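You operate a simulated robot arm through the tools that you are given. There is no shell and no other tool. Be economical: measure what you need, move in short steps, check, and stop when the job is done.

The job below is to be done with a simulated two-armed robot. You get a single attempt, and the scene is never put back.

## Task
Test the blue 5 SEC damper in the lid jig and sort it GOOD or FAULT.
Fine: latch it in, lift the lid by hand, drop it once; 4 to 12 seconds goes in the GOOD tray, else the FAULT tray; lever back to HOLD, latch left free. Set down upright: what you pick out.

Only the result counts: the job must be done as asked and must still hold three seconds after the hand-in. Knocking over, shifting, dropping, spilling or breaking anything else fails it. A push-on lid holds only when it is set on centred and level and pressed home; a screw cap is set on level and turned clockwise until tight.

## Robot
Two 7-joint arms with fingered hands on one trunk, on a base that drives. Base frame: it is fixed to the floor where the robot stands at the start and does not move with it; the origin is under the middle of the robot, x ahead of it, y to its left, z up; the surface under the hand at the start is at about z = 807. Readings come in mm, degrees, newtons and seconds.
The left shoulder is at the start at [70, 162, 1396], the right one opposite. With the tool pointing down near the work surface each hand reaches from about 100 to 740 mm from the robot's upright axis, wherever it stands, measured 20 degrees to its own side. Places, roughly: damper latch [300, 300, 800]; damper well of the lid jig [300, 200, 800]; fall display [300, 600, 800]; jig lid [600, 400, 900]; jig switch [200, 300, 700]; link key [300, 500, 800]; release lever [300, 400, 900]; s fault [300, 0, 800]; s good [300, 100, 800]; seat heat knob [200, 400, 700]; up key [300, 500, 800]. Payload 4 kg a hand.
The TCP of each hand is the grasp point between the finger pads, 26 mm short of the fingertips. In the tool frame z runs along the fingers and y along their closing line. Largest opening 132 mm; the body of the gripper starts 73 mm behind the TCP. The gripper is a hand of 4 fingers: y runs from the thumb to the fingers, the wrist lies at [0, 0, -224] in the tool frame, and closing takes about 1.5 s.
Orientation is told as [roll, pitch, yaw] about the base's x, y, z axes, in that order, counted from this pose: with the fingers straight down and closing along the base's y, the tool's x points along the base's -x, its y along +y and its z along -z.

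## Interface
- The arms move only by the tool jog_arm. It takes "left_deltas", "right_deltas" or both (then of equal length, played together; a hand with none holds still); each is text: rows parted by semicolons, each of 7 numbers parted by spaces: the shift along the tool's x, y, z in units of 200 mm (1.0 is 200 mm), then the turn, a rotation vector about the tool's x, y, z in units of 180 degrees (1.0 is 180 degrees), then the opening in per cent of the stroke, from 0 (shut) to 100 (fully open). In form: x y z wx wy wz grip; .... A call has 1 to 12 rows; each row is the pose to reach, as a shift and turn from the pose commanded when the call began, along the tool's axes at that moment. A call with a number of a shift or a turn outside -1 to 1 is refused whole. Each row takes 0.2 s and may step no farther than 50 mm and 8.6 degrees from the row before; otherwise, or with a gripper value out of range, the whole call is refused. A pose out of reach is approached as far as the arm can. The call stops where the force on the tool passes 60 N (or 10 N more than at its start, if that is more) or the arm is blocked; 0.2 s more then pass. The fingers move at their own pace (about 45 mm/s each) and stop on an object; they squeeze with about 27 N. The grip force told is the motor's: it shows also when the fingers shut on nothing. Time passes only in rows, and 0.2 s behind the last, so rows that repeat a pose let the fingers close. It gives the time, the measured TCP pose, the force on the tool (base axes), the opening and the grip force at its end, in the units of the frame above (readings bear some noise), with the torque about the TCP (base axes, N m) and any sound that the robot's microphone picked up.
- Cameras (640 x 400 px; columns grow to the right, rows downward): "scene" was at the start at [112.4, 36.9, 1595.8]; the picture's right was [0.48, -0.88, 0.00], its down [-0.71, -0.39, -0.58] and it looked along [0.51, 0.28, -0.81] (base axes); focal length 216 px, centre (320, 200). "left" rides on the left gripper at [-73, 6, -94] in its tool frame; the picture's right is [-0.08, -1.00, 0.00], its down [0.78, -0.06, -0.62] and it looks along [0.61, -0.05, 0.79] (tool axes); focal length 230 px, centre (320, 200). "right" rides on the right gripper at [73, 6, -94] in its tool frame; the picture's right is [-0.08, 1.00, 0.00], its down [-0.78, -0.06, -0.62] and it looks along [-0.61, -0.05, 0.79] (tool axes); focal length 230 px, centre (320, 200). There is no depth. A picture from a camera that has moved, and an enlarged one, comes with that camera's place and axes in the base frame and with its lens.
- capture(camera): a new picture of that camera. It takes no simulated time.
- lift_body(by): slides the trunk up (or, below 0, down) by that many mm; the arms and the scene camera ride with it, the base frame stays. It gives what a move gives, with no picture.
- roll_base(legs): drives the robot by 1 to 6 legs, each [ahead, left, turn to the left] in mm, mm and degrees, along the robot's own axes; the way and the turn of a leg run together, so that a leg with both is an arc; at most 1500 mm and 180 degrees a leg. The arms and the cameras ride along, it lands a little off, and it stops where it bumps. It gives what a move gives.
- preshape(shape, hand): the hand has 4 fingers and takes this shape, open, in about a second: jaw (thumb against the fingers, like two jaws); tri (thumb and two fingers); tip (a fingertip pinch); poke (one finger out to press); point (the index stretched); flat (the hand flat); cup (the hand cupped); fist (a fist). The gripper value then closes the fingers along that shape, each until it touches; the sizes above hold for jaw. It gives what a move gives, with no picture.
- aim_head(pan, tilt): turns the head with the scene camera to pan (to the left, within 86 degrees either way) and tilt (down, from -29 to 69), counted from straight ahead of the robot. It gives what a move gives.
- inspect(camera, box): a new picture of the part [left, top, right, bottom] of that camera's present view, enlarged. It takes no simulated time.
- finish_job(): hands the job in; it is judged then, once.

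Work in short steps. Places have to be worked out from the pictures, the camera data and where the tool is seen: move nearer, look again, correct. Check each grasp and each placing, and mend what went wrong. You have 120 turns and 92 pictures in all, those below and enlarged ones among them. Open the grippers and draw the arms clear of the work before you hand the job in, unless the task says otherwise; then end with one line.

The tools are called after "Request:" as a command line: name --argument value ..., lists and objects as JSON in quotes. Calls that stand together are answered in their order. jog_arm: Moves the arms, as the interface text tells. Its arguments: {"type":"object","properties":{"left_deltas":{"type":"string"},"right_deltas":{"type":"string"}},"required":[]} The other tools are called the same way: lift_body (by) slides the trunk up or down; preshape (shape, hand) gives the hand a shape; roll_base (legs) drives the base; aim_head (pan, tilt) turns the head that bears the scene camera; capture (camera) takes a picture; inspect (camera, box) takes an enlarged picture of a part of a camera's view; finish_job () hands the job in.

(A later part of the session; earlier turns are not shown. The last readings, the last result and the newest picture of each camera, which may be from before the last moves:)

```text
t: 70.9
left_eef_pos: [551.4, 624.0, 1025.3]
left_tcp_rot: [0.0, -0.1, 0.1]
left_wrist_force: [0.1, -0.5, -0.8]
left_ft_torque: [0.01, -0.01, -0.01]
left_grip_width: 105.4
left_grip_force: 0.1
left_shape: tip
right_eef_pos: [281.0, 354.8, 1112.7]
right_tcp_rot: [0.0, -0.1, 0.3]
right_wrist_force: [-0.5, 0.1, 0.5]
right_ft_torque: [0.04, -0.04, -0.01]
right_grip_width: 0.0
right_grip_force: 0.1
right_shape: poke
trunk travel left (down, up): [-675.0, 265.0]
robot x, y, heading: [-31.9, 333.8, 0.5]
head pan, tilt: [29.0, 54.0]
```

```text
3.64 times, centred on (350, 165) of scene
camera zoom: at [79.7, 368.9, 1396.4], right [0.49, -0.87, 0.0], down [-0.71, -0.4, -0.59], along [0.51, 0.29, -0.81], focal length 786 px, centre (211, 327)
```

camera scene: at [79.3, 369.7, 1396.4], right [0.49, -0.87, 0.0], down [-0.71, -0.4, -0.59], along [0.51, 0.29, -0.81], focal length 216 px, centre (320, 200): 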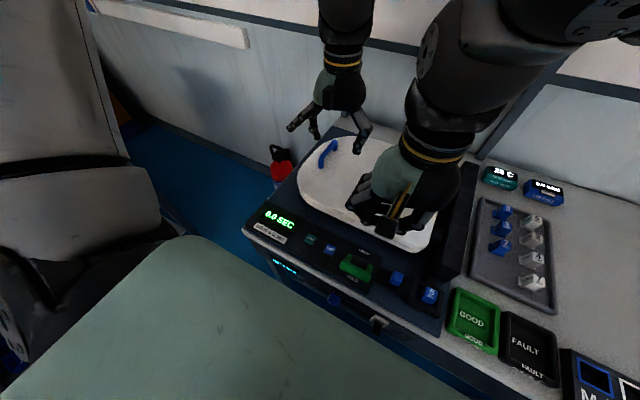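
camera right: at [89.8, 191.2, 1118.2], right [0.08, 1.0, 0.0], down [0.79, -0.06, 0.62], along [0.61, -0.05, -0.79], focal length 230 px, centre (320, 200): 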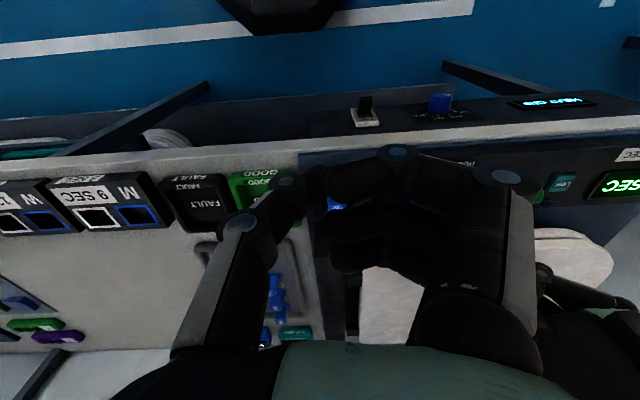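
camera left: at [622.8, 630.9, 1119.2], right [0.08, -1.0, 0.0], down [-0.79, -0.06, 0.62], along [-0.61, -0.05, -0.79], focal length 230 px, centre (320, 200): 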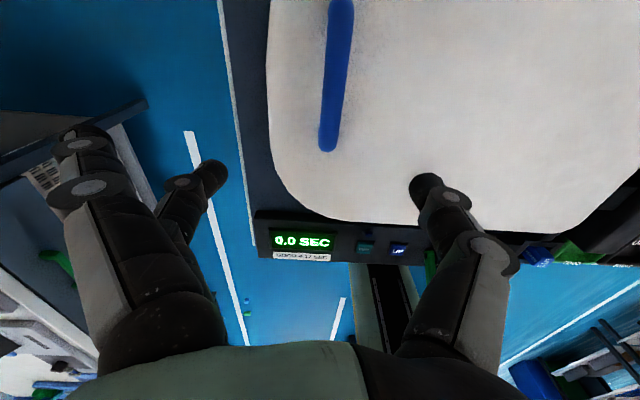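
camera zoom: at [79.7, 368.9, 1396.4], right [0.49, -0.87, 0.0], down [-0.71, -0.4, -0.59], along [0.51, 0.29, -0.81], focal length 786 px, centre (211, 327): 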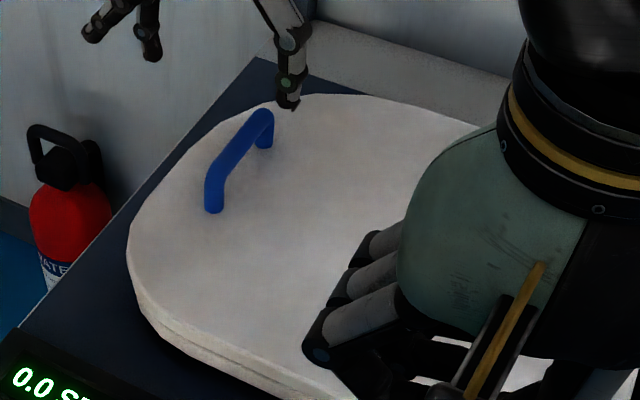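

The handle is a bar along x, from about x 533 to 630 at y ≈ 619, standing ~40 mm off the lid, which suits the jaw grip. I take the jaw shape and come down over its middle.

Request:
preshape --shape "jaw" --hand "left"

Request:
jog_arm --left_deltas "-0.07 -0.025 0.1 0 0 0 55; -0.145 -0.025 0.2 0 0 0 55; -0.145 -0.025 0.3 0 0 0 55; -0.145 -0.025 0.375 0 0 0 55; -0.145 -0.025 0.375 0 0 0 55; -0.145 -0.025 0.375 0 0 0 55"

Request:
capture --camera "left"

Request:
inspect --camera "scene" --box '[280, 90, 420, 200]'

```text
t: 71.8
left_eef_pos: [551.6, 624.6, 1023.7]
left_tcp_rot: [0.0, -0.1, 0.3]
left_wrist_force: [0.0, -0.1, 1.2]
left_ft_torque: [-0.01, -0.02, 0.01]
left_grip_width: 132.0
left_grip_force: 0.0
left_shape: jaw
right_eef_pos: [281.4, 355.3, 1113.4]
right_tcp_rot: [0.1, 0.1, 0.3]
right_wrist_force: [-0.3, 0.1, 0.0]
right_ft_torque: [0.04, 0.02, -0.02]
right_grip_width: 0.0
right_grip_force: 0.1
right_shape: poke
trunk travel left (down, up): [-675.0, 265.0]
robot x, y, heading: [-33.9, 333.4, 0.6]
head pan, tilt: [29.0, 54.0]
```

```text
t: 73.2
left_eef_pos: [579.3, 618.0, 949.2]
left_tcp_rot: [0.0, -0.1, 0.3]
left_wrist_force: [0.1, -0.4, -0.4]
left_ft_torque: [-0.03, 0.03, 0.04]
left_grip_width: 73.5
left_grip_force: 0.0
left_shape: jaw
right_eef_pos: [281.4, 354.2, 1112.9]
right_tcp_rot: [0.1, 0.0, 0.3]
right_wrist_force: [0.2, -1.1, -0.3]
right_ft_torque: [0.0, 0.0, -0.01]
right_grip_width: 0.0
right_grip_force: 0.1
right_shape: poke
trunk travel left (down, up): [-675.0, 265.0]
robot x, y, heading: [-29.8, 331.0, 0.6]
head pan, tilt: [29.0, 54.0]
```

```text
31 pictures are left
camera left: at [652.5, 624.8, 1043.5], right [0.08, -1.0, 0.0], down [-0.79, -0.06, 0.62], along [-0.61, -0.05, -0.79], focal length 230 px, centre (320, 200)
```

left: 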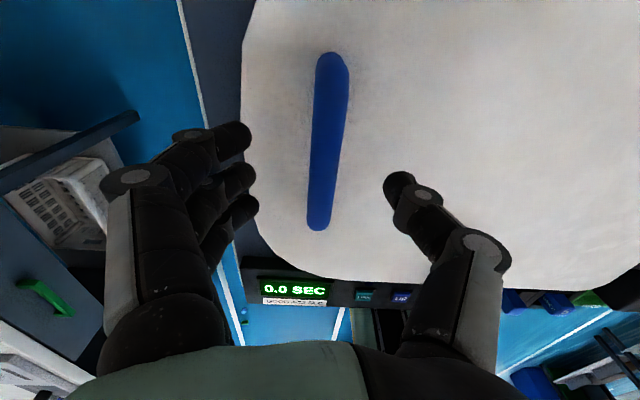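

```text
3.64 times, centred on (350, 145) of scene
camera zoom: at [80.3, 369.4, 1396.3], right [0.49, -0.87, 0.0], down [-0.71, -0.4, -0.59], along [0.51, 0.29, -0.81], focal length 786 px, centre (211, 400)
```

zoom: 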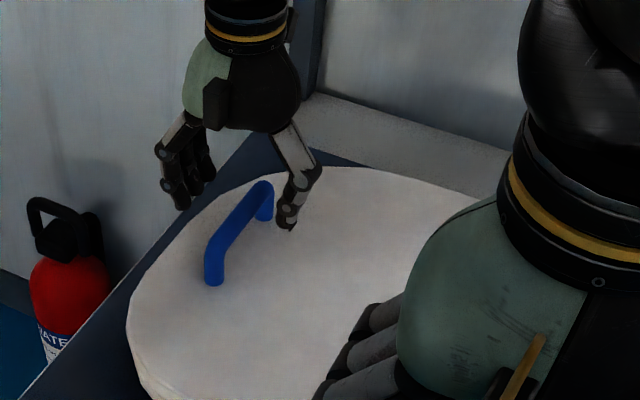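

The bar lies centred between thumb and fingers, its top near z 920. I go down 28 mm and close on it.

Request:
jog_arm --left_deltas "0 -0.005 0.07 0 0 0 50; 0 -0.005 0.14 0 0 0 50; 0 -0.005 0.14 0 0 0 0; 0 -0.005 0.14 0 0 0 0; 0 -0.005 0.14 0 0 0 0; 0 -0.005 0.14 0 0 0 0; 0 -0.005 0.14 0 0 0 0; 0 -0.005 0.14 0 0 0 0; 0 -0.005 0.14 0 0 0 0"

Request:
capture --camera "left"

```text
t: 75.2
left_eef_pos: [576.6, 620.4, 920.8]
left_tcp_rot: [-0.2, -0.1, 0.2]
left_wrist_force: [-6.3, -4.8, -7.6]
left_ft_torque: [0.01, 0.06, -0.01]
left_grip_width: 0.0
left_grip_force: 27.4
left_shape: jaw
left hand out of reach, approached as far as the arm can: row 2, 3, 4, 5, 6, 7, 8, 9
right_eef_pos: [282.4, 355.4, 1113.0]
right_tcp_rot: [0.1, 0.0, 0.2]
right_wrist_force: [-0.2, 0.2, 0.3]
right_ft_torque: [-0.01, 0.0, -0.02]
right_grip_width: 0.0
right_grip_force: 0.1
right_shape: poke
trunk travel left (down, up): [-675.0, 265.0]
robot x, y, heading: [-33.6, 332.8, 0.3]
head pan, tilt: [29.0, 54.0]
```

```text
29 pictures are left
camera left: at [648.3, 626.4, 1015.6], right [0.08, -1.0, 0.0], down [-0.79, -0.06, 0.62], along [-0.61, -0.05, -0.79], focal length 230 px, centre (320, 200)
```

left: 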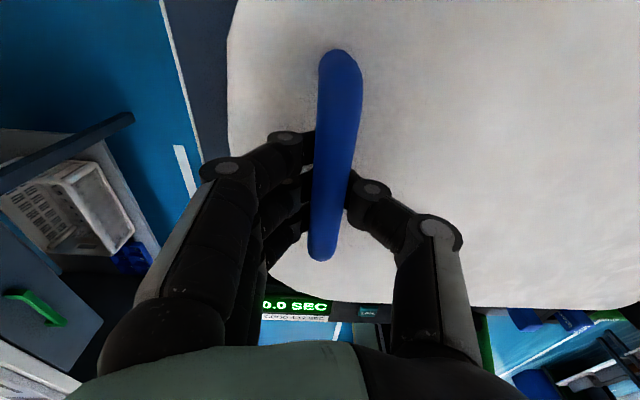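

The fingers have closed right round the bar. I start lifting along the hinge arc (axis near y 220, z 865), rolling the hand along at half the lid's angle.

Request:
jog_arm --left_deltas "-0.011 -0.011 -0.07 -0.0055 0 0 0; -0.011 -0.024 -0.14 -0.011 0 0 0; -0.011 -0.04 -0.21 -0.0165 0 0 0; -0.011 -0.058 -0.278 -0.022 0 0 0; -0.011 -0.079 -0.344 -0.028 0 0 0; -0.011 -0.1 -0.41 -0.033 0 0 0"

Request:
capture --camera "scene"

```text
t: 76.6
left_eef_pos: [568.8, 607.5, 993.5]
left_tcp_rot: [5.4, -0.5, -0.1]
left_wrist_force: [34.5, -25.0, -14.7]
left_ft_torque: [0.1, -0.27, 0.39]
left_grip_width: 0.0
left_grip_force: 26.6
left_shape: jaw
left hand out of reach, approached as far as the arm can: row 1, 2, 3, 4, 5, 6
right_eef_pos: [288.4, 350.0, 1109.6]
right_tcp_rot: [0.2, 0.4, 0.1]
right_wrist_force: [0.8, 0.5, 0.3]
right_ft_torque: [0.01, 0.01, 0.02]
right_grip_width: 0.0
right_grip_force: 0.0
right_shape: poke
trunk travel left (down, up): [-675.0, 265.0]
robot x, y, heading: [-31.2, 331.5, 0.2]
head pan, tilt: [29.0, 54.0]
```

```text
28 pictures are left
camera scene: at [90.2, 364.2, 1395.4], right [0.49, -0.87, -0.01], down [-0.71, -0.39, -0.58], along [0.51, 0.29, -0.81], focal length 216 px, centre (320, 200)
```

scene: 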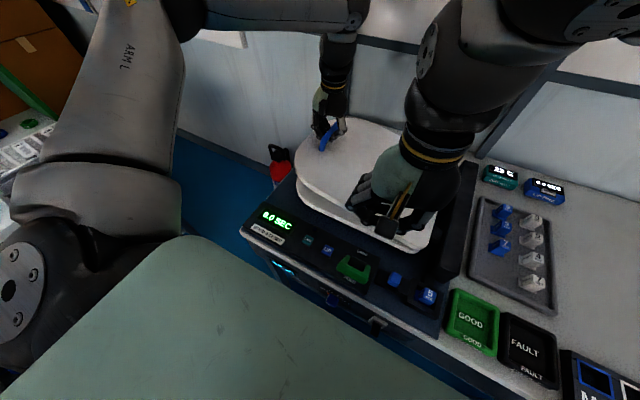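

The lid lifts, but the arm is at its limit in this low stance and strains forward. I set the lid gently back down, to regrip from a better stance.

Request:
jog_arm --left_deltas "0 0.005 0.06 0.005 0 0 0; 0 0.01 0.12 0.01 0 0 0; 0 0.015 0.18 0.015 0 0 0; 0 0.02 0.24 0.02 0 0 0; 0 0.025 0.3 0.025 0 0 0; 0 0.029 0.355 0.03 0 0 0; 0 0.029 0.355 0.03 0 0 0"

Request:
capture --camera "left"

```text
t: 78.2
left_eef_pos: [567.7, 623.3, 924.0]
left_tcp_rot: [0.2, -0.2, -0.1]
left_wrist_force: [46.0, -18.1, -9.2]
left_ft_torque: [0.04, -0.5, 0.47]
left_grip_width: 0.0
left_grip_force: 27.2
left_shape: jaw
right_eef_pos: [288.8, 353.3, 1110.1]
right_tcp_rot: [0.0, 0.5, 0.3]
right_wrist_force: [-0.5, 0.0, -0.9]
right_ft_torque: [0.01, 0.04, 0.0]
right_grip_width: 0.0
right_grip_force: 0.2
right_shape: poke
trunk travel left (down, up): [-675.0, 265.0]
robot x, y, heading: [-31.2, 332.7, 0.3]
head pan, tilt: [29.0, 54.0]
```

```text
27 pictures are left
camera left: at [639.2, 628.9, 1019.0], right [0.08, -1.0, 0.0], down [-0.79, -0.06, 0.61], along [-0.61, -0.04, -0.79], focal length 230 px, centre (320, 200)
```

left: 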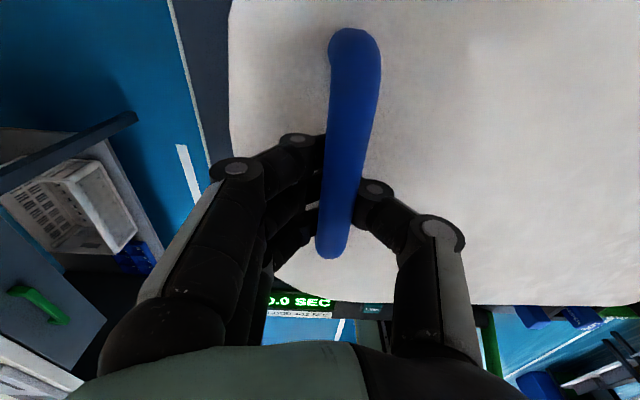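

The lid is down. I open, rise clear, then raise the trunk 170 mm and drive to a better stance (ahead 50, right 60).

Request:
jog_arm --left_deltas "0 0 0 0 0 0 60; 0 0 0 0 0 0 60; 0 0 0 0 0 0 60; 0 0 0 0 0 0 60; 0 0 0 0 0 0 60; 0 0 -0.15 0 0 0 60; 0 0 -0.3 0 0 0 60"

Request:
lift_body --by 170

Request:
roll_base --legs '[[50, -60, 0]]'

```text
t: 79.8
left_eef_pos: [554.9, 627.6, 988.0]
left_tcp_rot: [0.5, -0.1, 0.2]
left_wrist_force: [-0.8, -0.1, 0.7]
left_ft_torque: [-0.04, -0.01, 0.01]
left_grip_width: 79.1
left_grip_force: 0.1
left_shape: jaw
right_eef_pos: [280.8, 354.5, 1112.3]
right_tcp_rot: [0.0, -0.1, 0.3]
right_wrist_force: [-0.4, -0.1, 0.5]
right_ft_torque: [0.0, 0.0, 0.0]
right_grip_width: 0.0
right_grip_force: 0.0
right_shape: poke
trunk travel left (down, up): [-675.0, 265.0]
robot x, y, heading: [-31.7, 334.8, 0.4]
head pan, tilt: [29.0, 54.0]
```

```text
t: 81.7
left_eef_pos: [557.6, 627.1, 1157.8]
left_tcp_rot: [0.5, 0.0, 0.2]
left_wrist_force: [-0.6, 0.2, 0.2]
left_ft_torque: [0.05, -0.04, 0.02]
left_grip_width: 79.0
left_grip_force: 0.1
left_shape: jaw
right_eef_pos: [280.6, 356.1, 1283.6]
right_tcp_rot: [0.0, 0.0, 0.2]
right_wrist_force: [-0.6, -0.4, 0.8]
right_ft_torque: [-0.01, -0.04, -0.06]
right_grip_width: 0.0
right_grip_force: 0.0
right_shape: poke
trunk travel left (down, up): [-845.0, 95.0]
robot x, y, heading: [-30.2, 332.5, -0.0]
head pan, tilt: [29.0, 54.0]
```

```text
t: 82.8
left_eef_pos: [602.4, 573.2, 1159.1]
left_tcp_rot: [0.3, -0.3, 0.4]
left_wrist_force: [-0.4, 0.1, 0.4]
left_ft_torque: [-0.06, -0.03, 0.0]
left_grip_width: 79.0
left_grip_force: 0.1
left_shape: jaw
right_eef_pos: [326.8, 301.3, 1284.0]
right_tcp_rot: [-0.3, -0.4, 0.3]
right_wrist_force: [-0.2, 0.5, -0.2]
right_ft_torque: [-0.03, -0.02, -0.04]
right_grip_width: 0.0
right_grip_force: 0.0
right_shape: poke
trunk travel left (down, up): [-845.0, 95.0]
robot x, y, heading: [17.3, 275.1, 0.2]
head pan, tilt: [29.0, 54.0]
```

Now I bring the left hand back over the bar, at x ≈ 570.

Request:
jog_arm --left_deltas "0.05 0.08 0.1 0 0 0 55; 0.1 0.16 0.3 0 0 0 55; 0.155 0.23 0.5 0 0 0 55; 0.155 0.23 0.7 0 0 0 55; 0.155 0.23 0.9 0 0 0 55; 0.155 0.23 1.0 0 0 0 55; 0.155 0.23 1.0 0 0 0 55"

Request:
capture --camera "left"

```text
t: 84.3
left_eef_pos: [570.9, 617.2, 963.5]
left_tcp_rot: [0.5, -0.1, 0.3]
left_wrist_force: [-0.7, 0.1, -0.6]
left_ft_torque: [0.0, 0.05, 0.0]
left_grip_width: 73.4
left_grip_force: 0.2
left_shape: jaw
left hand out of reach, approached as far as the arm can: row 6, 7
right_eef_pos: [329.6, 296.1, 1282.5]
right_tcp_rot: [0.0, -0.1, 0.3]
right_wrist_force: [0.1, 1.2, 0.4]
right_ft_torque: [-0.03, 0.01, 0.0]
right_grip_width: 0.0
right_grip_force: 0.2
right_shape: poke
trunk travel left (down, up): [-845.0, 95.0]
robot x, y, heading: [18.4, 271.3, -0.0]
head pan, tilt: [29.0, 54.0]
```

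```text
26 pictures are left
camera left: at [643.0, 623.6, 1058.0], right [0.08, -1.0, -0.01], down [-0.79, -0.07, 0.61], along [-0.61, -0.04, -0.79], focal length 230 px, centre (320, 200)
```

left: 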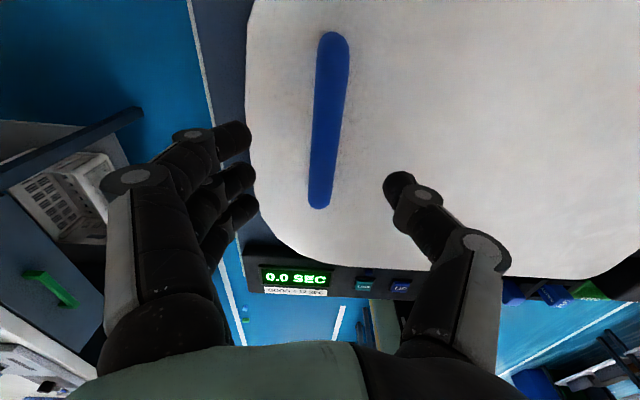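

The left arm reaches low only when the target is not outboard of its shoulder. I rise, shift the base 165 mm further left, and try again.

Request:
jog_arm --left_deltas "0 0 -0.2 0 0 0 55; 0 0 -0.4 0 0 0 55; 0 0 -0.5 0 0 0 55"

Request:
roll_base --legs '[[0, 165, 0]]'

Request:
jog_arm --left_deltas "0 -0.2 0 0 0 0 55; 0 -0.4 0 0 0 0 55; 0 -0.6 0 0 0 0 55; 0 -0.8 0.1 0 0 0 55; 0 -0.82 0.3 0 0 0 55; 0 -0.82 0.5 0 0 0 55; 0 -0.82 0.55 0 0 0 55"

```text
t: 85.2
left_eef_pos: [568.4, 616.0, 1061.9]
left_tcp_rot: [0.5, 0.1, 0.4]
left_wrist_force: [-0.1, 0.7, -0.1]
left_ft_torque: [0.0, 0.0, 0.01]
left_grip_width: 73.5
left_grip_force: 0.1
left_shape: jaw
right_eef_pos: [330.2, 296.9, 1282.4]
right_tcp_rot: [0.1, 0.0, 0.3]
right_wrist_force: [-0.2, 0.1, 0.4]
right_ft_torque: [0.0, -0.01, -0.01]
right_grip_width: 0.0
right_grip_force: 0.1
right_shape: poke
trunk travel left (down, up): [-845.0, 95.0]
robot x, y, heading: [18.1, 272.2, 0.4]
head pan, tilt: [29.0, 54.0]
```

```text
t: 86.6
left_eef_pos: [569.5, 778.6, 1064.2]
left_tcp_rot: [0.7, 0.0, 0.4]
left_wrist_force: [-0.8, -0.6, -0.5]
left_ft_torque: [0.05, 0.03, 0.03]
left_grip_width: 73.3
left_grip_force: 0.1
left_shape: jaw
right_eef_pos: [330.3, 459.1, 1283.3]
right_tcp_rot: [0.2, 0.0, 0.2]
right_wrist_force: [0.0, 0.7, 0.3]
right_ft_torque: [0.03, 0.04, 0.0]
right_grip_width: 0.0
right_grip_force: 0.1
right_shape: poke
trunk travel left (down, up): [-845.0, 95.0]
robot x, y, heading: [16.0, 435.5, 0.2]
head pan, tilt: [29.0, 54.0]
```

```text
t: 88.2
left_eef_pos: [527.4, 673.2, 1005.1]
left_tcp_rot: [0.5, -0.1, 0.3]
left_wrist_force: [0.0, 0.1, 0.5]
left_ft_torque: [0.0, -0.01, -0.02]
left_grip_width: 73.4
left_grip_force: 0.0
left_shape: jaw
left hand out of reach, approached as far as the arm can: row 3, 4, 5, 6, 7
right_eef_pos: [329.9, 461.2, 1283.0]
right_tcp_rot: [0.0, 0.0, 0.3]
right_wrist_force: [-0.7, 0.0, -0.5]
right_ft_torque: [-0.04, -0.02, 0.0]
right_grip_width: 0.0
right_grip_force: 0.0
right_shape: poke
trunk travel left (down, up): [-845.0, 95.0]
robot x, y, heading: [17.3, 438.8, 0.3]
head pan, tilt: [29.0, 54.0]
```

The left arm seems stuck at a joint limit, while the right arm has been working well inboard and low. I retract the left hand and use the right one for the lid, shifting the base further left.

Request:
jog_arm --left_deltas "0.05 0.05 -0.2 0 0 0 55; 0.15 0.1 -0.4 0 0 0 55; 0.35 0.15 -0.5 0 0 0 55; 0.55 0.2 -0.6 0 0 0 55; 0.75 0.25 -0.7 0 0 0 55; 0.9 0.3 -0.8 0 0 0 55"

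Request:
roll_base --legs '[[35, 95, 0]]'

Request:
preshape --shape "jaw" --hand "right"

```text
t: 89.6
left_eef_pos: [359.9, 722.5, 1155.0]
left_tcp_rot: [0.5, -0.2, 0.3]
left_wrist_force: [1.0, -0.5, 0.1]
left_ft_torque: [-0.01, -0.01, -0.03]
left_grip_width: 73.2
left_grip_force: 0.0
left_shape: jaw
left hand out of reach, approached as far as the arm can: row 6
right_eef_pos: [329.0, 462.5, 1283.2]
right_tcp_rot: [-0.1, -0.1, 0.4]
right_wrist_force: [-0.1, 0.5, -0.4]
right_ft_torque: [-0.04, -0.05, 0.02]
right_grip_width: 0.3
right_grip_force: 0.1
right_shape: poke
trunk travel left (down, up): [-845.0, 95.0]
robot x, y, heading: [19.0, 440.2, 0.3]
head pan, tilt: [29.0, 54.0]
```

```text
t: 90.9
left_eef_pos: [387.9, 795.3, 1153.3]
left_tcp_rot: [0.2, 0.0, -1.5]
left_wrist_force: [-0.3, 0.0, -0.1]
left_ft_torque: [-0.06, 0.02, 0.03]
left_grip_width: 73.2
left_grip_force: 0.0
left_shape: jaw
right_eef_pos: [347.4, 536.3, 1281.9]
right_tcp_rot: [-0.2, 0.0, -1.4]
right_wrist_force: [0.3, 0.3, 0.1]
right_ft_torque: [-0.05, 0.0, -0.01]
right_grip_width: 0.0
right_grip_force: 0.2
right_shape: poke
trunk travel left (down, up): [-845.0, 95.0]
robot x, y, heading: [32.4, 517.2, -1.3]
head pan, tilt: [29.0, 54.0]
stopped in leg 1: the robot was blocked; the commanded pose is now the measured one
```

```text
t: 91.8
left_eef_pos: [385.4, 787.1, 1155.4]
left_tcp_rot: [0.6, -0.1, -1.6]
left_wrist_force: [0.9, -0.5, 0.1]
left_ft_torque: [0.04, -0.01, -0.03]
left_grip_width: 72.9
left_grip_force: 0.0
left_shape: jaw
right_eef_pos: [345.5, 526.5, 1282.6]
right_tcp_rot: [0.1, -0.1, -1.6]
right_wrist_force: [0.4, -0.4, -0.3]
right_ft_torque: [0.03, 0.0, -0.01]
right_grip_width: 131.9
right_grip_force: 0.0
right_shape: jaw
trunk travel left (down, up): [-845.0, 95.0]
robot x, y, heading: [31.1, 517.2, -1.4]
head pan, tilt: [29.0, 54.0]
```

The base touched something and stopped. I back off slightly and look.

Request:
roll_base --legs '[[-20, -10, 1.3]]'

Request:
capture --camera "scene"

```text
t: 92.6
left_eef_pos: [366.5, 789.6, 1153.4]
left_tcp_rot: [0.4, 0.2, -0.2]
left_wrist_force: [-0.1, 0.3, -0.1]
left_ft_torque: [-0.01, 0.02, -0.02]
left_grip_width: 73.2
left_grip_force: 0.0
left_shape: jaw
right_eef_pos: [332.6, 528.0, 1281.1]
right_tcp_rot: [-0.1, 0.4, -0.2]
right_wrist_force: [1.0, 0.0, 0.1]
right_ft_torque: [0.01, 0.06, -0.03]
right_grip_width: 132.0
right_grip_force: 0.1
right_shape: jaw
trunk travel left (down, up): [-845.0, 95.0]
robot x, y, heading: [12.6, 507.9, -0.4]
head pan, tilt: [29.0, 54.0]
```

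```text
25 pictures are left
camera scene: at [131.9, 544.2, 1565.5], right [0.48, -0.88, 0.0], down [-0.71, -0.39, -0.58], along [0.51, 0.28, -0.81], focal length 216 px, centre (320, 200)
```

scene: 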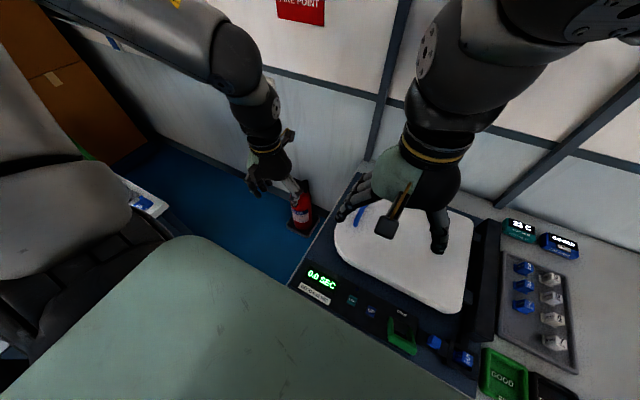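

Everything on the table is in place. I bring the right hand over the handle in two moves.

Request:
jog_arm --right_deltas "-0.18 0.09 0.1 0 0 0 55; -0.36 0.18 0.2 0 0 0 55; -0.54 0.27 0.3 0 0 0 55; -0.72 0.36 0.4 0 0 0 55; -0.9 0.455 0.5 0 0 0 55"

Request:
jog_arm --right_deltas "-0.1 0 0.2 0 0 0 55; -0.2 0 0.4 0 0 0 55; -0.3 0 0.6 0 0 0 55; -0.3 0 0.8 0 0 0 55; -0.3 0 0.95 0 0 0 55; -0.3 0 0.95 0 0 0 55"

Request:
capture --camera "right"

```text
t: 93.8
left_eef_pos: [362.3, 789.2, 1154.4]
left_tcp_rot: [0.4, 0.0, -0.2]
left_wrist_force: [0.5, -0.9, 0.2]
left_ft_torque: [-0.01, -0.01, 0.0]
left_grip_width: 73.3
left_grip_force: 0.0
left_shape: jaw
right_eef_pos: [507.7, 618.1, 1180.6]
right_tcp_rot: [-0.1, 0.2, -0.1]
right_wrist_force: [0.6, 0.3, 0.0]
right_ft_torque: [-0.01, 0.03, 0.03]
right_grip_width: 73.3
right_grip_force: 0.0
right_shape: jaw
trunk travel left (down, up): [-845.0, 95.0]
robot x, y, heading: [12.6, 504.8, -0.1]
head pan, tilt: [29.0, 54.0]
```

```text
t: 95.2
left_eef_pos: [359.8, 787.1, 1155.8]
left_tcp_rot: [0.5, 0.0, -0.3]
left_wrist_force: [0.6, -0.1, 0.9]
left_ft_torque: [0.01, 0.0, 0.02]
left_grip_width: 73.0
left_grip_force: 0.0
left_shape: jaw
right_eef_pos: [564.9, 615.2, 994.3]
right_tcp_rot: [0.0, 0.0, -0.2]
right_wrist_force: [-0.1, -0.3, -0.1]
right_ft_torque: [0.04, -0.01, 0.03]
right_grip_width: 73.3
right_grip_force: 0.0
right_shape: jaw
trunk travel left (down, up): [-845.0, 95.0]
robot x, y, heading: [11.1, 502.0, -0.1]
head pan, tilt: [29.0, 54.0]
```

```text
24 pictures are left
camera right: at [492.8, 621.9, 1088.9], right [0.08, 1.0, 0.0], down [0.78, -0.06, 0.62], along [0.62, -0.05, -0.79], focal length 230 px, centre (320, 200)
```

right: 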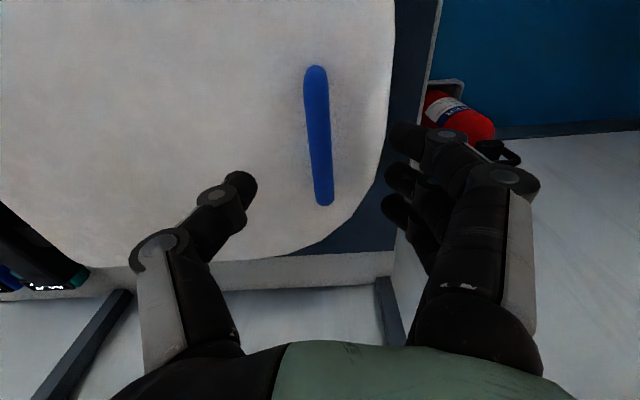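

The bar is centred. I shift 8 mm in x, descend to z ≈ 921 and close.

Request:
jog_arm --right_deltas "-0.04 0.005 0.15 0 0 0 50; -0.04 0.005 0.28 0 0 0 50; -0.04 0.005 0.365 0 0 0 50; -0.04 0.005 0.365 0 0 0 0; -0.04 0.005 0.365 0 0 0 0; -0.04 0.005 0.365 0 0 0 0; -0.04 0.005 0.365 0 0 0 0; -0.04 0.005 0.365 0 0 0 0; -0.04 0.005 0.365 0 0 0 0; -0.04 0.005 0.365 0 0 0 0"

Request:
capture --camera "right"

```text
t: 97.4
left_eef_pos: [359.5, 788.1, 1153.9]
left_tcp_rot: [0.5, 0.1, -0.2]
left_wrist_force: [0.9, -0.2, -1.0]
left_ft_torque: [0.01, 0.0, 0.0]
left_grip_width: 73.5
left_grip_force: 0.1
left_shape: jaw
right_eef_pos: [574.0, 615.6, 920.0]
right_tcp_rot: [0.0, 0.1, -0.3]
right_wrist_force: [-1.8, -2.8, -7.6]
right_ft_torque: [0.02, 0.03, -0.04]
right_grip_width: 0.0
right_grip_force: 27.1
right_shape: jaw
trunk travel left (down, up): [-845.0, 95.0]
robot x, y, heading: [9.8, 504.5, -0.0]
head pan, tilt: [29.0, 54.0]
```

```text
23 pictures are left
camera right: at [500.8, 622.1, 1015.2], right [0.08, 1.0, 0.0], down [0.79, -0.06, 0.62], along [0.61, -0.05, -0.79], focal length 230 px, centre (320, 200)
```

right: 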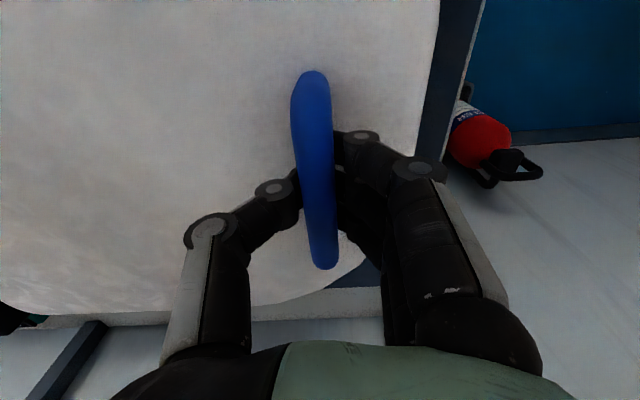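

The grip is good and within reach. I lift through the first 30° of the arc, rolling the hand at 0.6 of the lid angle.

Request:
jog_arm --right_deltas "0 -0.014 -0.086 -0.0083 0 0 0; 0 -0.0315 -0.1715 -0.0167 0 0 0; 0 -0.0525 -0.256 -0.025 0 0 0; 0 -0.0775 -0.3395 -0.0333 0 0 0; 0 -0.106 -0.4215 -0.0417 0 0 0; 0 -0.1385 -0.5025 -0.05 0 0 0; 0 -0.174 -0.582 -0.0583 0 0 0; 0 -0.213 -0.66 -0.0667 0 0 0; 0 -0.2555 -0.736 -0.075 0 0 0; 0 -0.3015 -0.81 -0.0833 0 0 0; 0 -0.35 -0.8825 -0.0917 0 0 0; 0 -0.402 -0.952 -0.1 0 0 0"

Request:
capture --camera "scene"

```text
t: 100.0
left_eef_pos: [360.9, 787.1, 1155.0]
left_tcp_rot: [0.5, 0.0, -0.2]
left_wrist_force: [-0.2, 0.2, 0.9]
left_ft_torque: [0.03, 0.01, -0.01]
left_grip_width: 73.4
left_grip_force: 0.1
left_shape: jaw
right_eef_pos: [573.1, 536.0, 1110.6]
right_tcp_rot: [18.0, 0.0, -0.1]
right_wrist_force: [4.4, 2.3, -6.0]
right_ft_torque: [0.03, -0.04, 0.04]
right_grip_width: 0.0
right_grip_force: 27.3
right_shape: jaw
trunk travel left (down, up): [-845.0, 95.0]
robot x, y, heading: [12.0, 506.5, -0.1]
head pan, tilt: [29.0, 54.0]
```

```text
22 pictures are left
camera scene: at [125.8, 541.5, 1566.2], right [0.48, -0.88, 0.0], down [-0.71, -0.39, -0.59], along [0.51, 0.28, -0.81], focal length 216 px, centre (320, 200)
```

scene: 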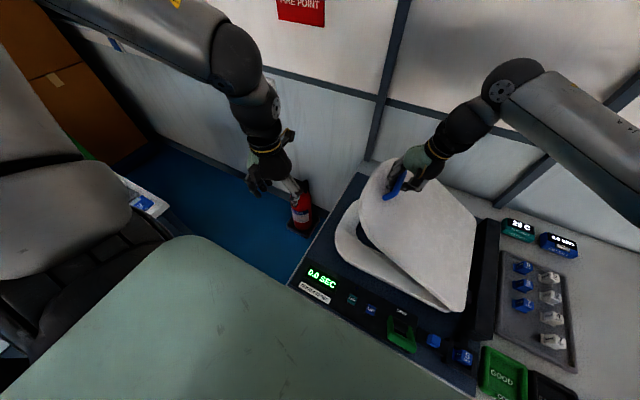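

The lid follows with small forces. I continue to about 60°.

Request:
jog_arm --right_deltas "0 -0.031 -0.082 -0.0083 0 0 0; 0 -0.066 -0.161 -0.0167 0 0 0; 0 -0.105 -0.24 -0.025 0 0 0; 0 -0.147 -0.316 -0.0333 0 0 0; 0 -0.192 -0.39 -0.0417 0 0 0; 0 -0.24 -0.463 -0.05 0 0 0; 0 -0.291 -0.534 -0.0583 0 0 0; 0 -0.346 -0.601 -0.0667 0 0 0; 0 -0.403 -0.667 -0.075 0 0 0; 0 -0.4635 -0.73 -0.0833 0 0 0; 0 -0.526 -0.79 -0.0917 0 0 0; 0 -0.5915 -0.848 -0.1 0 0 0"

Request:
capture --camera "scene"

```text
t: 102.6
left_eef_pos: [361.9, 785.9, 1155.7]
left_tcp_rot: [0.6, 0.0, -0.2]
left_wrist_force: [-0.4, -0.6, 0.5]
left_ft_torque: [-0.01, -0.02, -0.01]
left_grip_width: 73.4
left_grip_force: 0.1
left_shape: jaw
right_eef_pos: [573.8, 371.8, 1233.4]
right_tcp_rot: [36.1, 0.0, -0.3]
right_wrist_force: [2.5, 1.2, -6.4]
right_ft_torque: [0.02, -0.03, 0.01]
right_grip_width: 0.0
right_grip_force: 27.2
right_shape: jaw
trunk travel left (down, up): [-845.0, 95.0]
robot x, y, heading: [13.0, 506.5, -0.2]
head pan, tilt: [29.0, 54.0]
```

```text
21 pictures are left
camera scene: at [125.5, 541.0, 1566.2], right [0.48, -0.88, 0.0], down [-0.71, -0.39, -0.59], along [0.51, 0.28, -0.81], focal length 216 px, centre (320, 200)
```

scene: 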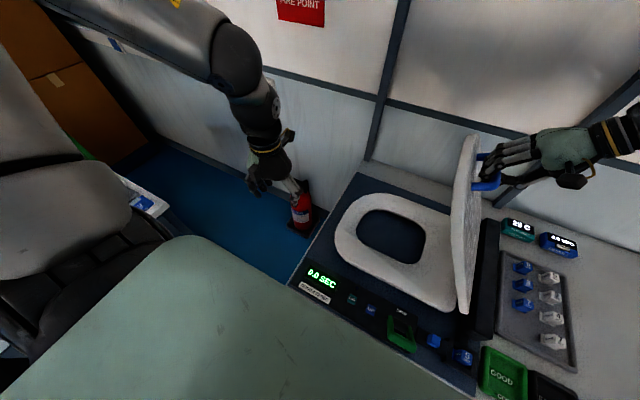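

Around 60° and no click yet. I go on toward 80°, where the force limit will stop me if the lid meets its end.

Request:
jog_arm --right_deltas "0 -0.0475 -0.0735 -0.0083 0 0 0; 0 -0.0985 -0.144 -0.0167 0 0 0; 0 -0.152 -0.2125 -0.025 0 0 0; 0 -0.209 -0.279 -0.0333 0 0 0; 0 -0.2685 -0.3425 -0.0417 0 0 0; 0 -0.3305 -0.403 -0.05 0 0 0; 0 -0.396 -0.4615 -0.0583 0 0 0; 0 -0.4635 -0.5165 -0.0667 0 0 0"

Request:
capture --camera "scene"

```text
t: 104.4
left_eef_pos: [360.1, 798.4, 1151.0]
left_tcp_rot: [0.0, 0.1, 0.0]
left_wrist_force: [-1.1, 0.6, 0.1]
left_ft_torque: [0.02, -0.03, 0.01]
left_grip_width: 72.9
left_grip_force: 0.0
left_shape: jaw
right_eef_pos: [573.9, 255.4, 1261.6]
right_tcp_rot: [47.5, 0.4, 0.6]
right_wrist_force: [-5.0, 50.8, -37.7]
right_ft_torque: [-0.31, -0.05, 0.03]
right_grip_width: 0.0
right_grip_force: 26.9
right_shape: jaw
trunk travel left (down, up): [-845.0, 95.0]
robot x, y, heading: [10.0, 504.4, 0.0]
head pan, tilt: [29.0, 54.0]
```

```text
20 pictures are left
camera scene: at [126.6, 558.0, 1565.1], right [0.48, -0.87, 0.01], down [-0.71, -0.4, -0.58], along [0.51, 0.28, -0.81], focal length 216 px, centre (320, 200)
```

scene: 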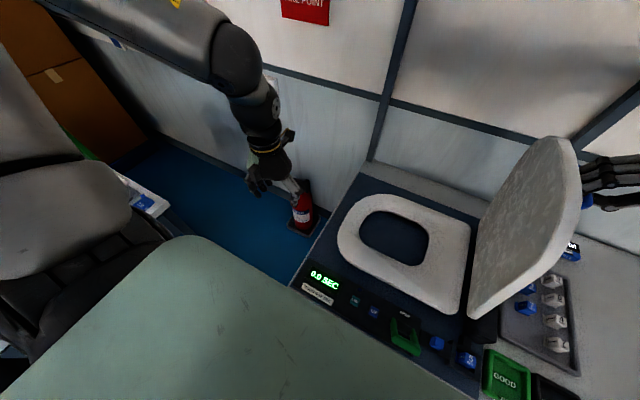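

The lid has met its upper stop at about 77°. I ease back a little to see whether HOLD keeps it there.

Request:
jog_arm --right_deltas "0 0.02 0.03 0 0 0 0; 0 0.043 0.062 0 0 0 0; 0 0.043 0.062 0 0 0 0"

```text
t: 105.2
left_eef_pos: [363.0, 791.0, 1153.3]
left_tcp_rot: [0.4, -0.1, -0.1]
left_wrist_force: [0.1, 1.2, 0.1]
left_ft_torque: [0.03, 0.01, 0.0]
left_grip_width: 73.5
left_grip_force: 0.1
left_shape: jaw
right_eef_pos: [574.0, 256.3, 1261.4]
right_tcp_rot: [47.6, 0.2, -0.2]
right_wrist_force: [-6.9, 27.6, -30.8]
right_ft_torque: [-0.2, 0.02, 0.09]
right_grip_width: 0.0
right_grip_force: 26.9
right_shape: jaw
trunk travel left (down, up): [-845.0, 95.0]
robot x, y, heading: [15.2, 506.9, -0.2]
head pan, tilt: [29.0, 54.0]
```

It still presses on the stop; I ease back further.

Request:
jog_arm --right_deltas "0 0.03 0.045 0 0 0 0; 0 0.06 0.09 0 0 0 0; 0 0.06 0.09 0 0 0 0"

```text
t: 106.0
left_eef_pos: [360.3, 788.3, 1156.1]
left_tcp_rot: [0.5, -0.1, -0.2]
left_wrist_force: [0.9, 0.3, 0.4]
left_ft_torque: [-0.03, -0.02, 0.01]
left_grip_width: 73.0
left_grip_force: 0.2
left_shape: jaw
right_eef_pos: [573.4, 272.6, 1259.2]
right_tcp_rot: [48.0, 0.0, -0.4]
right_wrist_force: [-1.5, -0.2, -10.7]
right_ft_torque: [-0.06, 0.01, 0.0]
right_grip_width: 0.2
right_grip_force: 27.2
right_shape: jaw
trunk travel left (down, up): [-845.0, 95.0]
robot x, y, heading: [10.8, 503.8, -0.2]
head pan, tilt: [29.0, 54.0]
```

The hand moved back 16 mm with almost no force. I try a bit more to feel for the hold.

Request:
jog_arm --right_deltas "0 0.03 0.045 0 0 0 0; 0 0.06 0.08 0 0 0 0; 0 0.06 0.08 0 0 0 0"

Request:
capture --camera "scene"

```text
t: 106.8
left_eef_pos: [361.7, 786.7, 1156.4]
left_tcp_rot: [0.6, 0.0, -0.2]
left_wrist_force: [1.1, 0.3, -0.5]
left_ft_torque: [0.0, 0.0, -0.04]
left_grip_width: 73.1
left_grip_force: 0.1
left_shape: jaw
right_eef_pos: [574.2, 292.9, 1257.1]
right_tcp_rot: [48.1, 0.1, -0.3]
right_wrist_force: [-1.6, -0.3, -10.8]
right_ft_torque: [-0.05, 0.0, 0.03]
right_grip_width: 0.1
right_grip_force: 27.2
right_shape: jaw
trunk travel left (down, up): [-845.0, 95.0]
robot x, y, heading: [12.7, 505.6, -0.3]
head pan, tilt: [29.0, 54.0]
```

```text
19 pictures are left
camera scene: at [125.5, 540.8, 1566.2], right [0.48, -0.88, 0.0], down [-0.71, -0.39, -0.59], along [0.51, 0.28, -0.81], focal length 216 px, centre (320, 200)
```

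scene: 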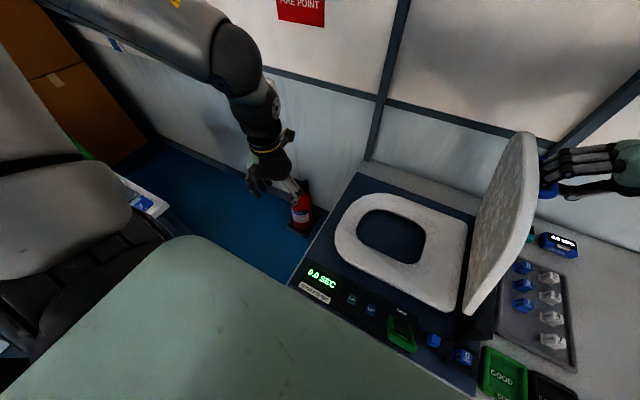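

The readings fit the lid's own weight, so nothing holds it at this angle. I push it back to the stop and open the fingers only partly, so they would still catch it if it is not held there.

Request:
jog_arm --right_deltas "0 -0.03 -0.045 0 0 0 0; 0 -0.06 -0.08 0 0 0 0; 0 -0.09 -0.125 0 0 0 0; 0 -0.13 -0.18 0 0 0 0; 0 -0.13 -0.18 0 0 0 0; 0 -0.13 -0.18 0 0 0 0"

Request:
jog_arm --right_deltas "0 0 0 0 0 0 35; 0 0 0 0 0 0 35; 0 0 0 0 0 0 35; 0 0 0 0 0 0 35; 0 0 0 0 0 0 35; 0 0 0 0 0 0 35"

Request:
capture --camera "right"

```text
t: 108.2
left_eef_pos: [362.4, 793.9, 1152.4]
left_tcp_rot: [0.2, 0.0, -0.1]
left_wrist_force: [0.0, 0.5, 0.1]
left_ft_torque: [-0.02, 0.02, -0.02]
left_grip_width: 73.3
left_grip_force: 0.1
left_shape: jaw
right_eef_pos: [573.0, 256.3, 1260.9]
right_tcp_rot: [47.6, 0.1, 0.0]
right_wrist_force: [-3.4, 32.5, -27.2]
right_ft_torque: [-0.11, -0.02, 0.05]
right_grip_width: 0.0
right_grip_force: 27.0
right_shape: jaw
trunk travel left (down, up): [-845.0, 95.0]
robot x, y, heading: [11.4, 503.4, -0.2]
head pan, tilt: [29.0, 54.0]
```

```text
t: 109.6
left_eef_pos: [359.8, 788.5, 1155.3]
left_tcp_rot: [0.4, -0.2, -0.2]
left_wrist_force: [0.2, 0.2, -1.3]
left_ft_torque: [0.0, -0.02, -0.01]
left_grip_width: 73.2
left_grip_force: 0.0
left_shape: jaw
right_eef_pos: [572.4, 249.8, 1263.0]
right_tcp_rot: [48.0, -0.1, -0.1]
right_wrist_force: [0.8, 1.8, 2.6]
right_ft_torque: [0.11, 0.02, -0.01]
right_grip_width: 47.7
right_grip_force: 0.0
right_shape: jaw
trunk travel left (down, up): [-845.0, 95.0]
robot x, y, heading: [12.2, 503.9, 0.1]
head pan, tilt: [29.0, 54.0]
```

```text
18 pictures are left
camera right: at [498.2, 184.3, 1330.7], right [0.08, 0.67, 0.74], down [0.78, -0.5, 0.37], along [0.62, 0.55, -0.56], focal length 230 px, centre (320, 200)
```

right: 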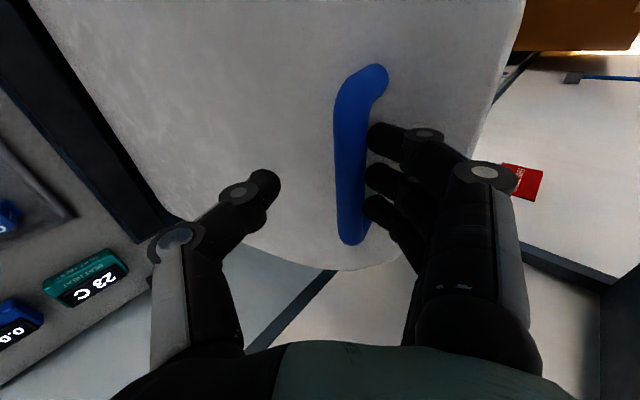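

The bar lies against the fingers, so I open a little more to see whether it follows.

Request:
jog_arm --right_deltas "0 0 0 0 0 0 50; 0 0 0 0 0 0 50; 0 0 0 0 0 0 50; 0 0 0 0 0 0 50"

Request:
capture --camera "right"

```text
t: 110.6
left_eef_pos: [361.3, 787.2, 1155.5]
left_tcp_rot: [0.5, 0.0, -0.2]
left_wrist_force: [-0.3, -0.1, -0.3]
left_ft_torque: [-0.01, -0.01, -0.01]
left_grip_width: 73.1
left_grip_force: 0.1
left_shape: jaw
right_eef_pos: [572.3, 246.7, 1262.1]
right_tcp_rot: [47.9, 0.0, -0.3]
right_wrist_force: [-0.3, 0.0, 0.3]
right_ft_torque: [0.04, 0.01, 0.0]
right_grip_width: 65.3
right_grip_force: 0.0
right_shape: jaw
trunk travel left (down, up): [-845.0, 95.0]
robot x, y, heading: [9.8, 506.7, -0.2]
head pan, tilt: [29.0, 54.0]
```

```text
17 pictures are left
camera right: at [498.5, 182.2, 1329.9], right [0.08, 0.67, 0.74], down [0.78, -0.5, 0.37], along [0.62, 0.55, -0.56], focal length 230 px, centre (320, 200)
```

right: 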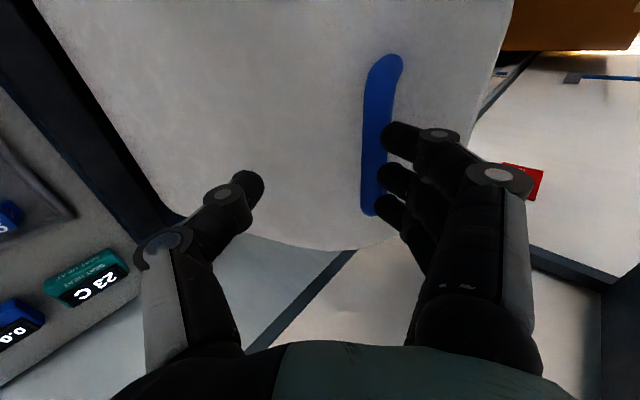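

The bar drifts along slowly, so the lid is only damped, not held. I check the panel: display and lever.

Request:
inspect --camera "scene" --box '[280, 250, 500, 390]'

Request:
capture --camera "right"

```text
2.86 times, centred on (390, 320) of scene
camera zoom: at [124.5, 541.4, 1566.3], right [0.48, -0.88, 0.0], down [-0.71, -0.39, -0.59], along [0.52, 0.28, -0.81], focal length 618 px, centre (120, -143)
```

zoom: 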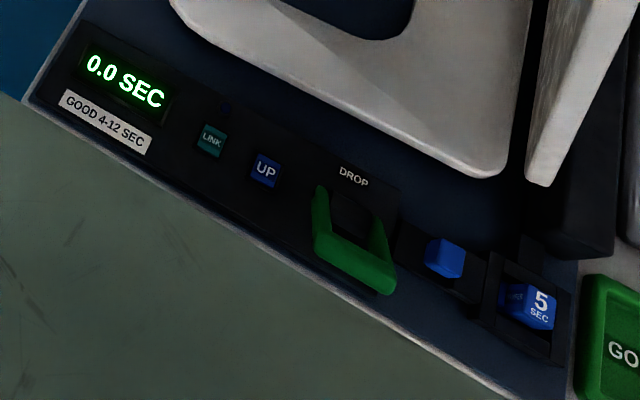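

```text
15 pictures are left
camera right: at [498.5, 182.2, 1329.9], right [0.08, 0.67, 0.74], down [0.78, -0.5, 0.37], along [0.62, 0.55, -0.56], focal length 230 px, centre (320, 200)
```

right: 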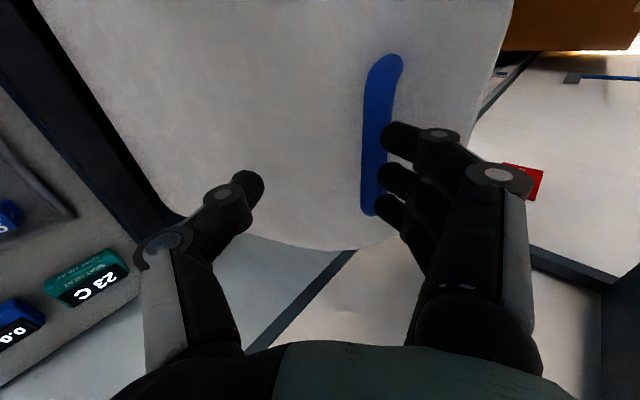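

The display still reads 0.0 and the lever leans to HOLD. I open slightly more and wait about two seconds to see whether the lid keeps drifting.

Request:
jog_arm --right_deltas "0 0 0 0 0 0 62; 0 0 0 0 0 0 62; 0 0 0 0 0 0 62; 0 0 0 0 0 0 62; 0 0 0 0 0 0 62; 0 0 0 0 0 0 62; 0 0 0 0 0 0 62; 0 0 0 0 0 0 62; 0 0 0 0 0 0 62; 0 0 0 0 0 0 62"

Request:
capture --camera "right"

```text
t: 112.8
left_eef_pos: [360.6, 788.5, 1154.6]
left_tcp_rot: [0.5, -0.2, -0.2]
left_wrist_force: [-0.5, 0.2, 0.7]
left_ft_torque: [-0.02, -0.02, 0.01]
left_grip_width: 73.2
left_grip_force: 0.1
left_shape: jaw
right_eef_pos: [572.6, 248.2, 1262.8]
right_tcp_rot: [48.0, 0.0, -0.2]
right_wrist_force: [0.2, -0.5, -0.3]
right_ft_torque: [-0.01, -0.01, 0.03]
right_grip_width: 81.6
right_grip_force: 0.0
right_shape: jaw
trunk travel left (down, up): [-845.0, 95.0]
robot x, y, heading: [16.5, 507.9, -0.3]
head pan, tilt: [29.0, 54.0]
```

```text
14 pictures are left
camera right: at [498.4, 182.7, 1330.0], right [0.08, 0.67, 0.74], down [0.78, -0.5, 0.37], along [0.62, 0.55, -0.56], focal length 230 px, centre (320, 200)
```

right: 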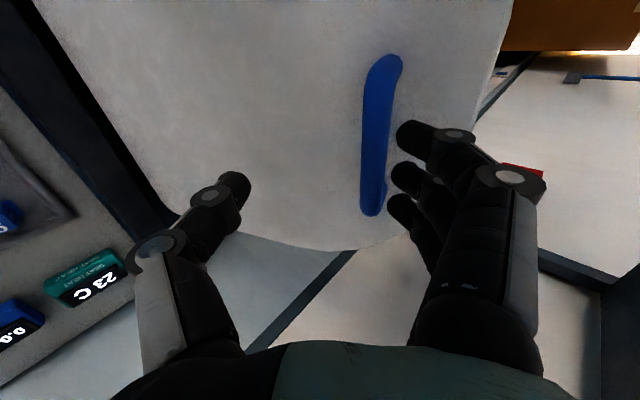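

The bar has stayed exactly where it was while the fingers opened, so the lid is held at the top. I open fully, draw back along the fingers, then unroll the hand while moving toward the robot's side.

Request:
jog_arm --right_deltas "0 0 0 0 0 0 95; 0 0 0 0 0 0 95; 0 0 0 0 0 0 95; 0 0 -0.15 0 0 0 95; 0 0 -0.35 0 0 0 95; 0 0 -0.55 0 0 0 95; 0 0 -0.75 0 0 0 95"

Request:
jog_arm --right_deltas "0.14 0 0 0.0444 0 0 95; 0.28 0 0 0.0889 0 0 95; 0.42 0 0 0.1333 0 0 95; 0.56 0 0 0.1778 0 0 95; 0.78 0 0 0.2222 0 0 95; 1.0 0 0 0.2667 0 0 95"

Request:
preshape --shape "tip" --hand "right"

```text
t: 114.4
left_eef_pos: [360.5, 788.6, 1154.3]
left_tcp_rot: [0.5, -0.1, -0.3]
left_wrist_force: [-0.1, -0.9, 0.1]
left_ft_torque: [-0.03, 0.0, 0.02]
left_grip_width: 73.1
left_grip_force: 0.1
left_shape: jaw
right_eef_pos: [574.2, 147.2, 1360.6]
right_tcp_rot: [48.0, -0.2, -0.2]
right_wrist_force: [0.5, 0.3, -0.2]
right_ft_torque: [-0.02, -0.01, -0.04]
right_grip_width: 125.3
right_grip_force: 0.1
right_shape: jaw
right hand out of reach, approached as far as the arm can: row 7
trunk travel left (down, up): [-845.0, 95.0]
robot x, y, heading: [16.8, 504.2, -0.6]
head pan, tilt: [29.0, 54.0]
```

```text
t: 115.8
left_eef_pos: [361.0, 788.7, 1153.8]
left_tcp_rot: [0.4, 0.0, -0.2]
left_wrist_force: [0.1, 0.4, 0.1]
left_ft_torque: [0.02, -0.01, 0.02]
left_grip_width: 73.3
left_grip_force: 0.0
left_shape: jaw
right_eef_pos: [410.2, 171.4, 1330.7]
right_tcp_rot: [-0.1, 0.1, -0.3]
right_wrist_force: [0.1, 0.6, -0.4]
right_ft_torque: [0.01, 0.02, -0.01]
right_grip_width: 125.4
right_grip_force: 0.1
right_shape: jaw
right hand out of reach, approached as far as the arm can: row 4, 5, 6
trunk travel left (down, up): [-845.0, 95.0]
robot x, y, heading: [10.1, 508.2, -0.1]
head pan, tilt: [29.0, 54.0]
```

```text
t: 116.7
left_eef_pos: [360.3, 787.2, 1156.1]
left_tcp_rot: [0.5, 0.0, -0.2]
left_wrist_force: [-1.0, -0.2, 0.5]
left_ft_torque: [0.0, 0.0, 0.01]
left_grip_width: 73.3
left_grip_force: 0.1
left_shape: jaw
right_eef_pos: [410.2, 169.5, 1330.0]
right_tcp_rot: [0.1, 0.1, -0.1]
right_wrist_force: [0.1, 0.3, -0.5]
right_ft_torque: [0.0, -0.02, 0.0]
right_grip_width: 131.9
right_grip_force: 0.1
right_shape: tip
trunk travel left (down, up): [-845.0, 95.0]
robot x, y, heading: [12.0, 506.0, -0.1]
head pan, tilt: [29.0, 54.0]
```

I carry the right hand diagonally, above the lid's top, to the robot's side of the lever, shutting the pinch.

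Request:
jog_arm --right_deltas "0.16 0.16 0 0 0 0 0; 0.32 0.32 0 0 0 0 0; 0.48 0.48 0 0 0 0 0; 0.64 0.64 0 0 0 0 0; 0.8 0.8 0 0 0 0 0; 0.97 0.96 0 0 0 0 0; 0.97 0.96 0 0 0 0 0"

Request:
jog_arm --right_deltas "0 0 0.2 0 0 0 0; 0 0 0.4 0 0 0 0; 0 0 0.6 0 0 0 0; 0 0 0.8 0 0 0 0; 0 0 1.0 0 0 0 0"

```text
t: 118.3
left_eef_pos: [361.2, 788.7, 1153.1]
left_tcp_rot: [0.4, 0.0, -0.2]
left_wrist_force: [-0.6, 0.2, -0.5]
left_ft_torque: [-0.02, 0.01, 0.02]
left_grip_width: 73.3
left_grip_force: 0.1
left_shape: jaw
right_eef_pos: [236.9, 359.0, 1355.6]
right_tcp_rot: [0.4, 0.0, -0.4]
right_wrist_force: [4.3, 4.5, 6.1]
right_ft_torque: [-0.36, 0.91, -0.38]
right_grip_width: 0.1
right_grip_force: 0.0
right_shape: tip
right hand out of reach, approached as far as the arm can: row 1, 5, 6, 7
trunk travel left (down, up): [-845.0, 95.0]
robot x, y, heading: [11.6, 507.0, -0.2]
head pan, tilt: [29.0, 54.0]
stopped in row 7 (right hand): the force on the tool passed its limit at 158 N (the readings are from after the stop); the commanded pose is now the measured one
```

```text
t: 119.5
left_eef_pos: [365.5, 792.2, 1152.5]
left_tcp_rot: [0.3, 0.2, -0.1]
left_wrist_force: [1.5, 0.9, -0.6]
left_ft_torque: [-0.04, 0.06, -0.01]
left_grip_width: 73.3
left_grip_force: 0.0
left_shape: jaw
right_eef_pos: [309.8, 425.9, 1230.4]
right_tcp_rot: [0.4, 0.1, -0.5]
right_wrist_force: [0.7, 0.3, -0.1]
right_ft_torque: [-0.05, 0.05, 0.03]
right_grip_width: 0.0
right_grip_force: 26.8
right_shape: tip
right hand out of reach, approached as far as the arm can: row 1, 2, 3, 4, 5
trunk travel left (down, up): [-845.0, 95.0]
robot x, y, heading: [11.2, 506.0, 0.0]
head pan, tilt: [29.0, 54.0]
```

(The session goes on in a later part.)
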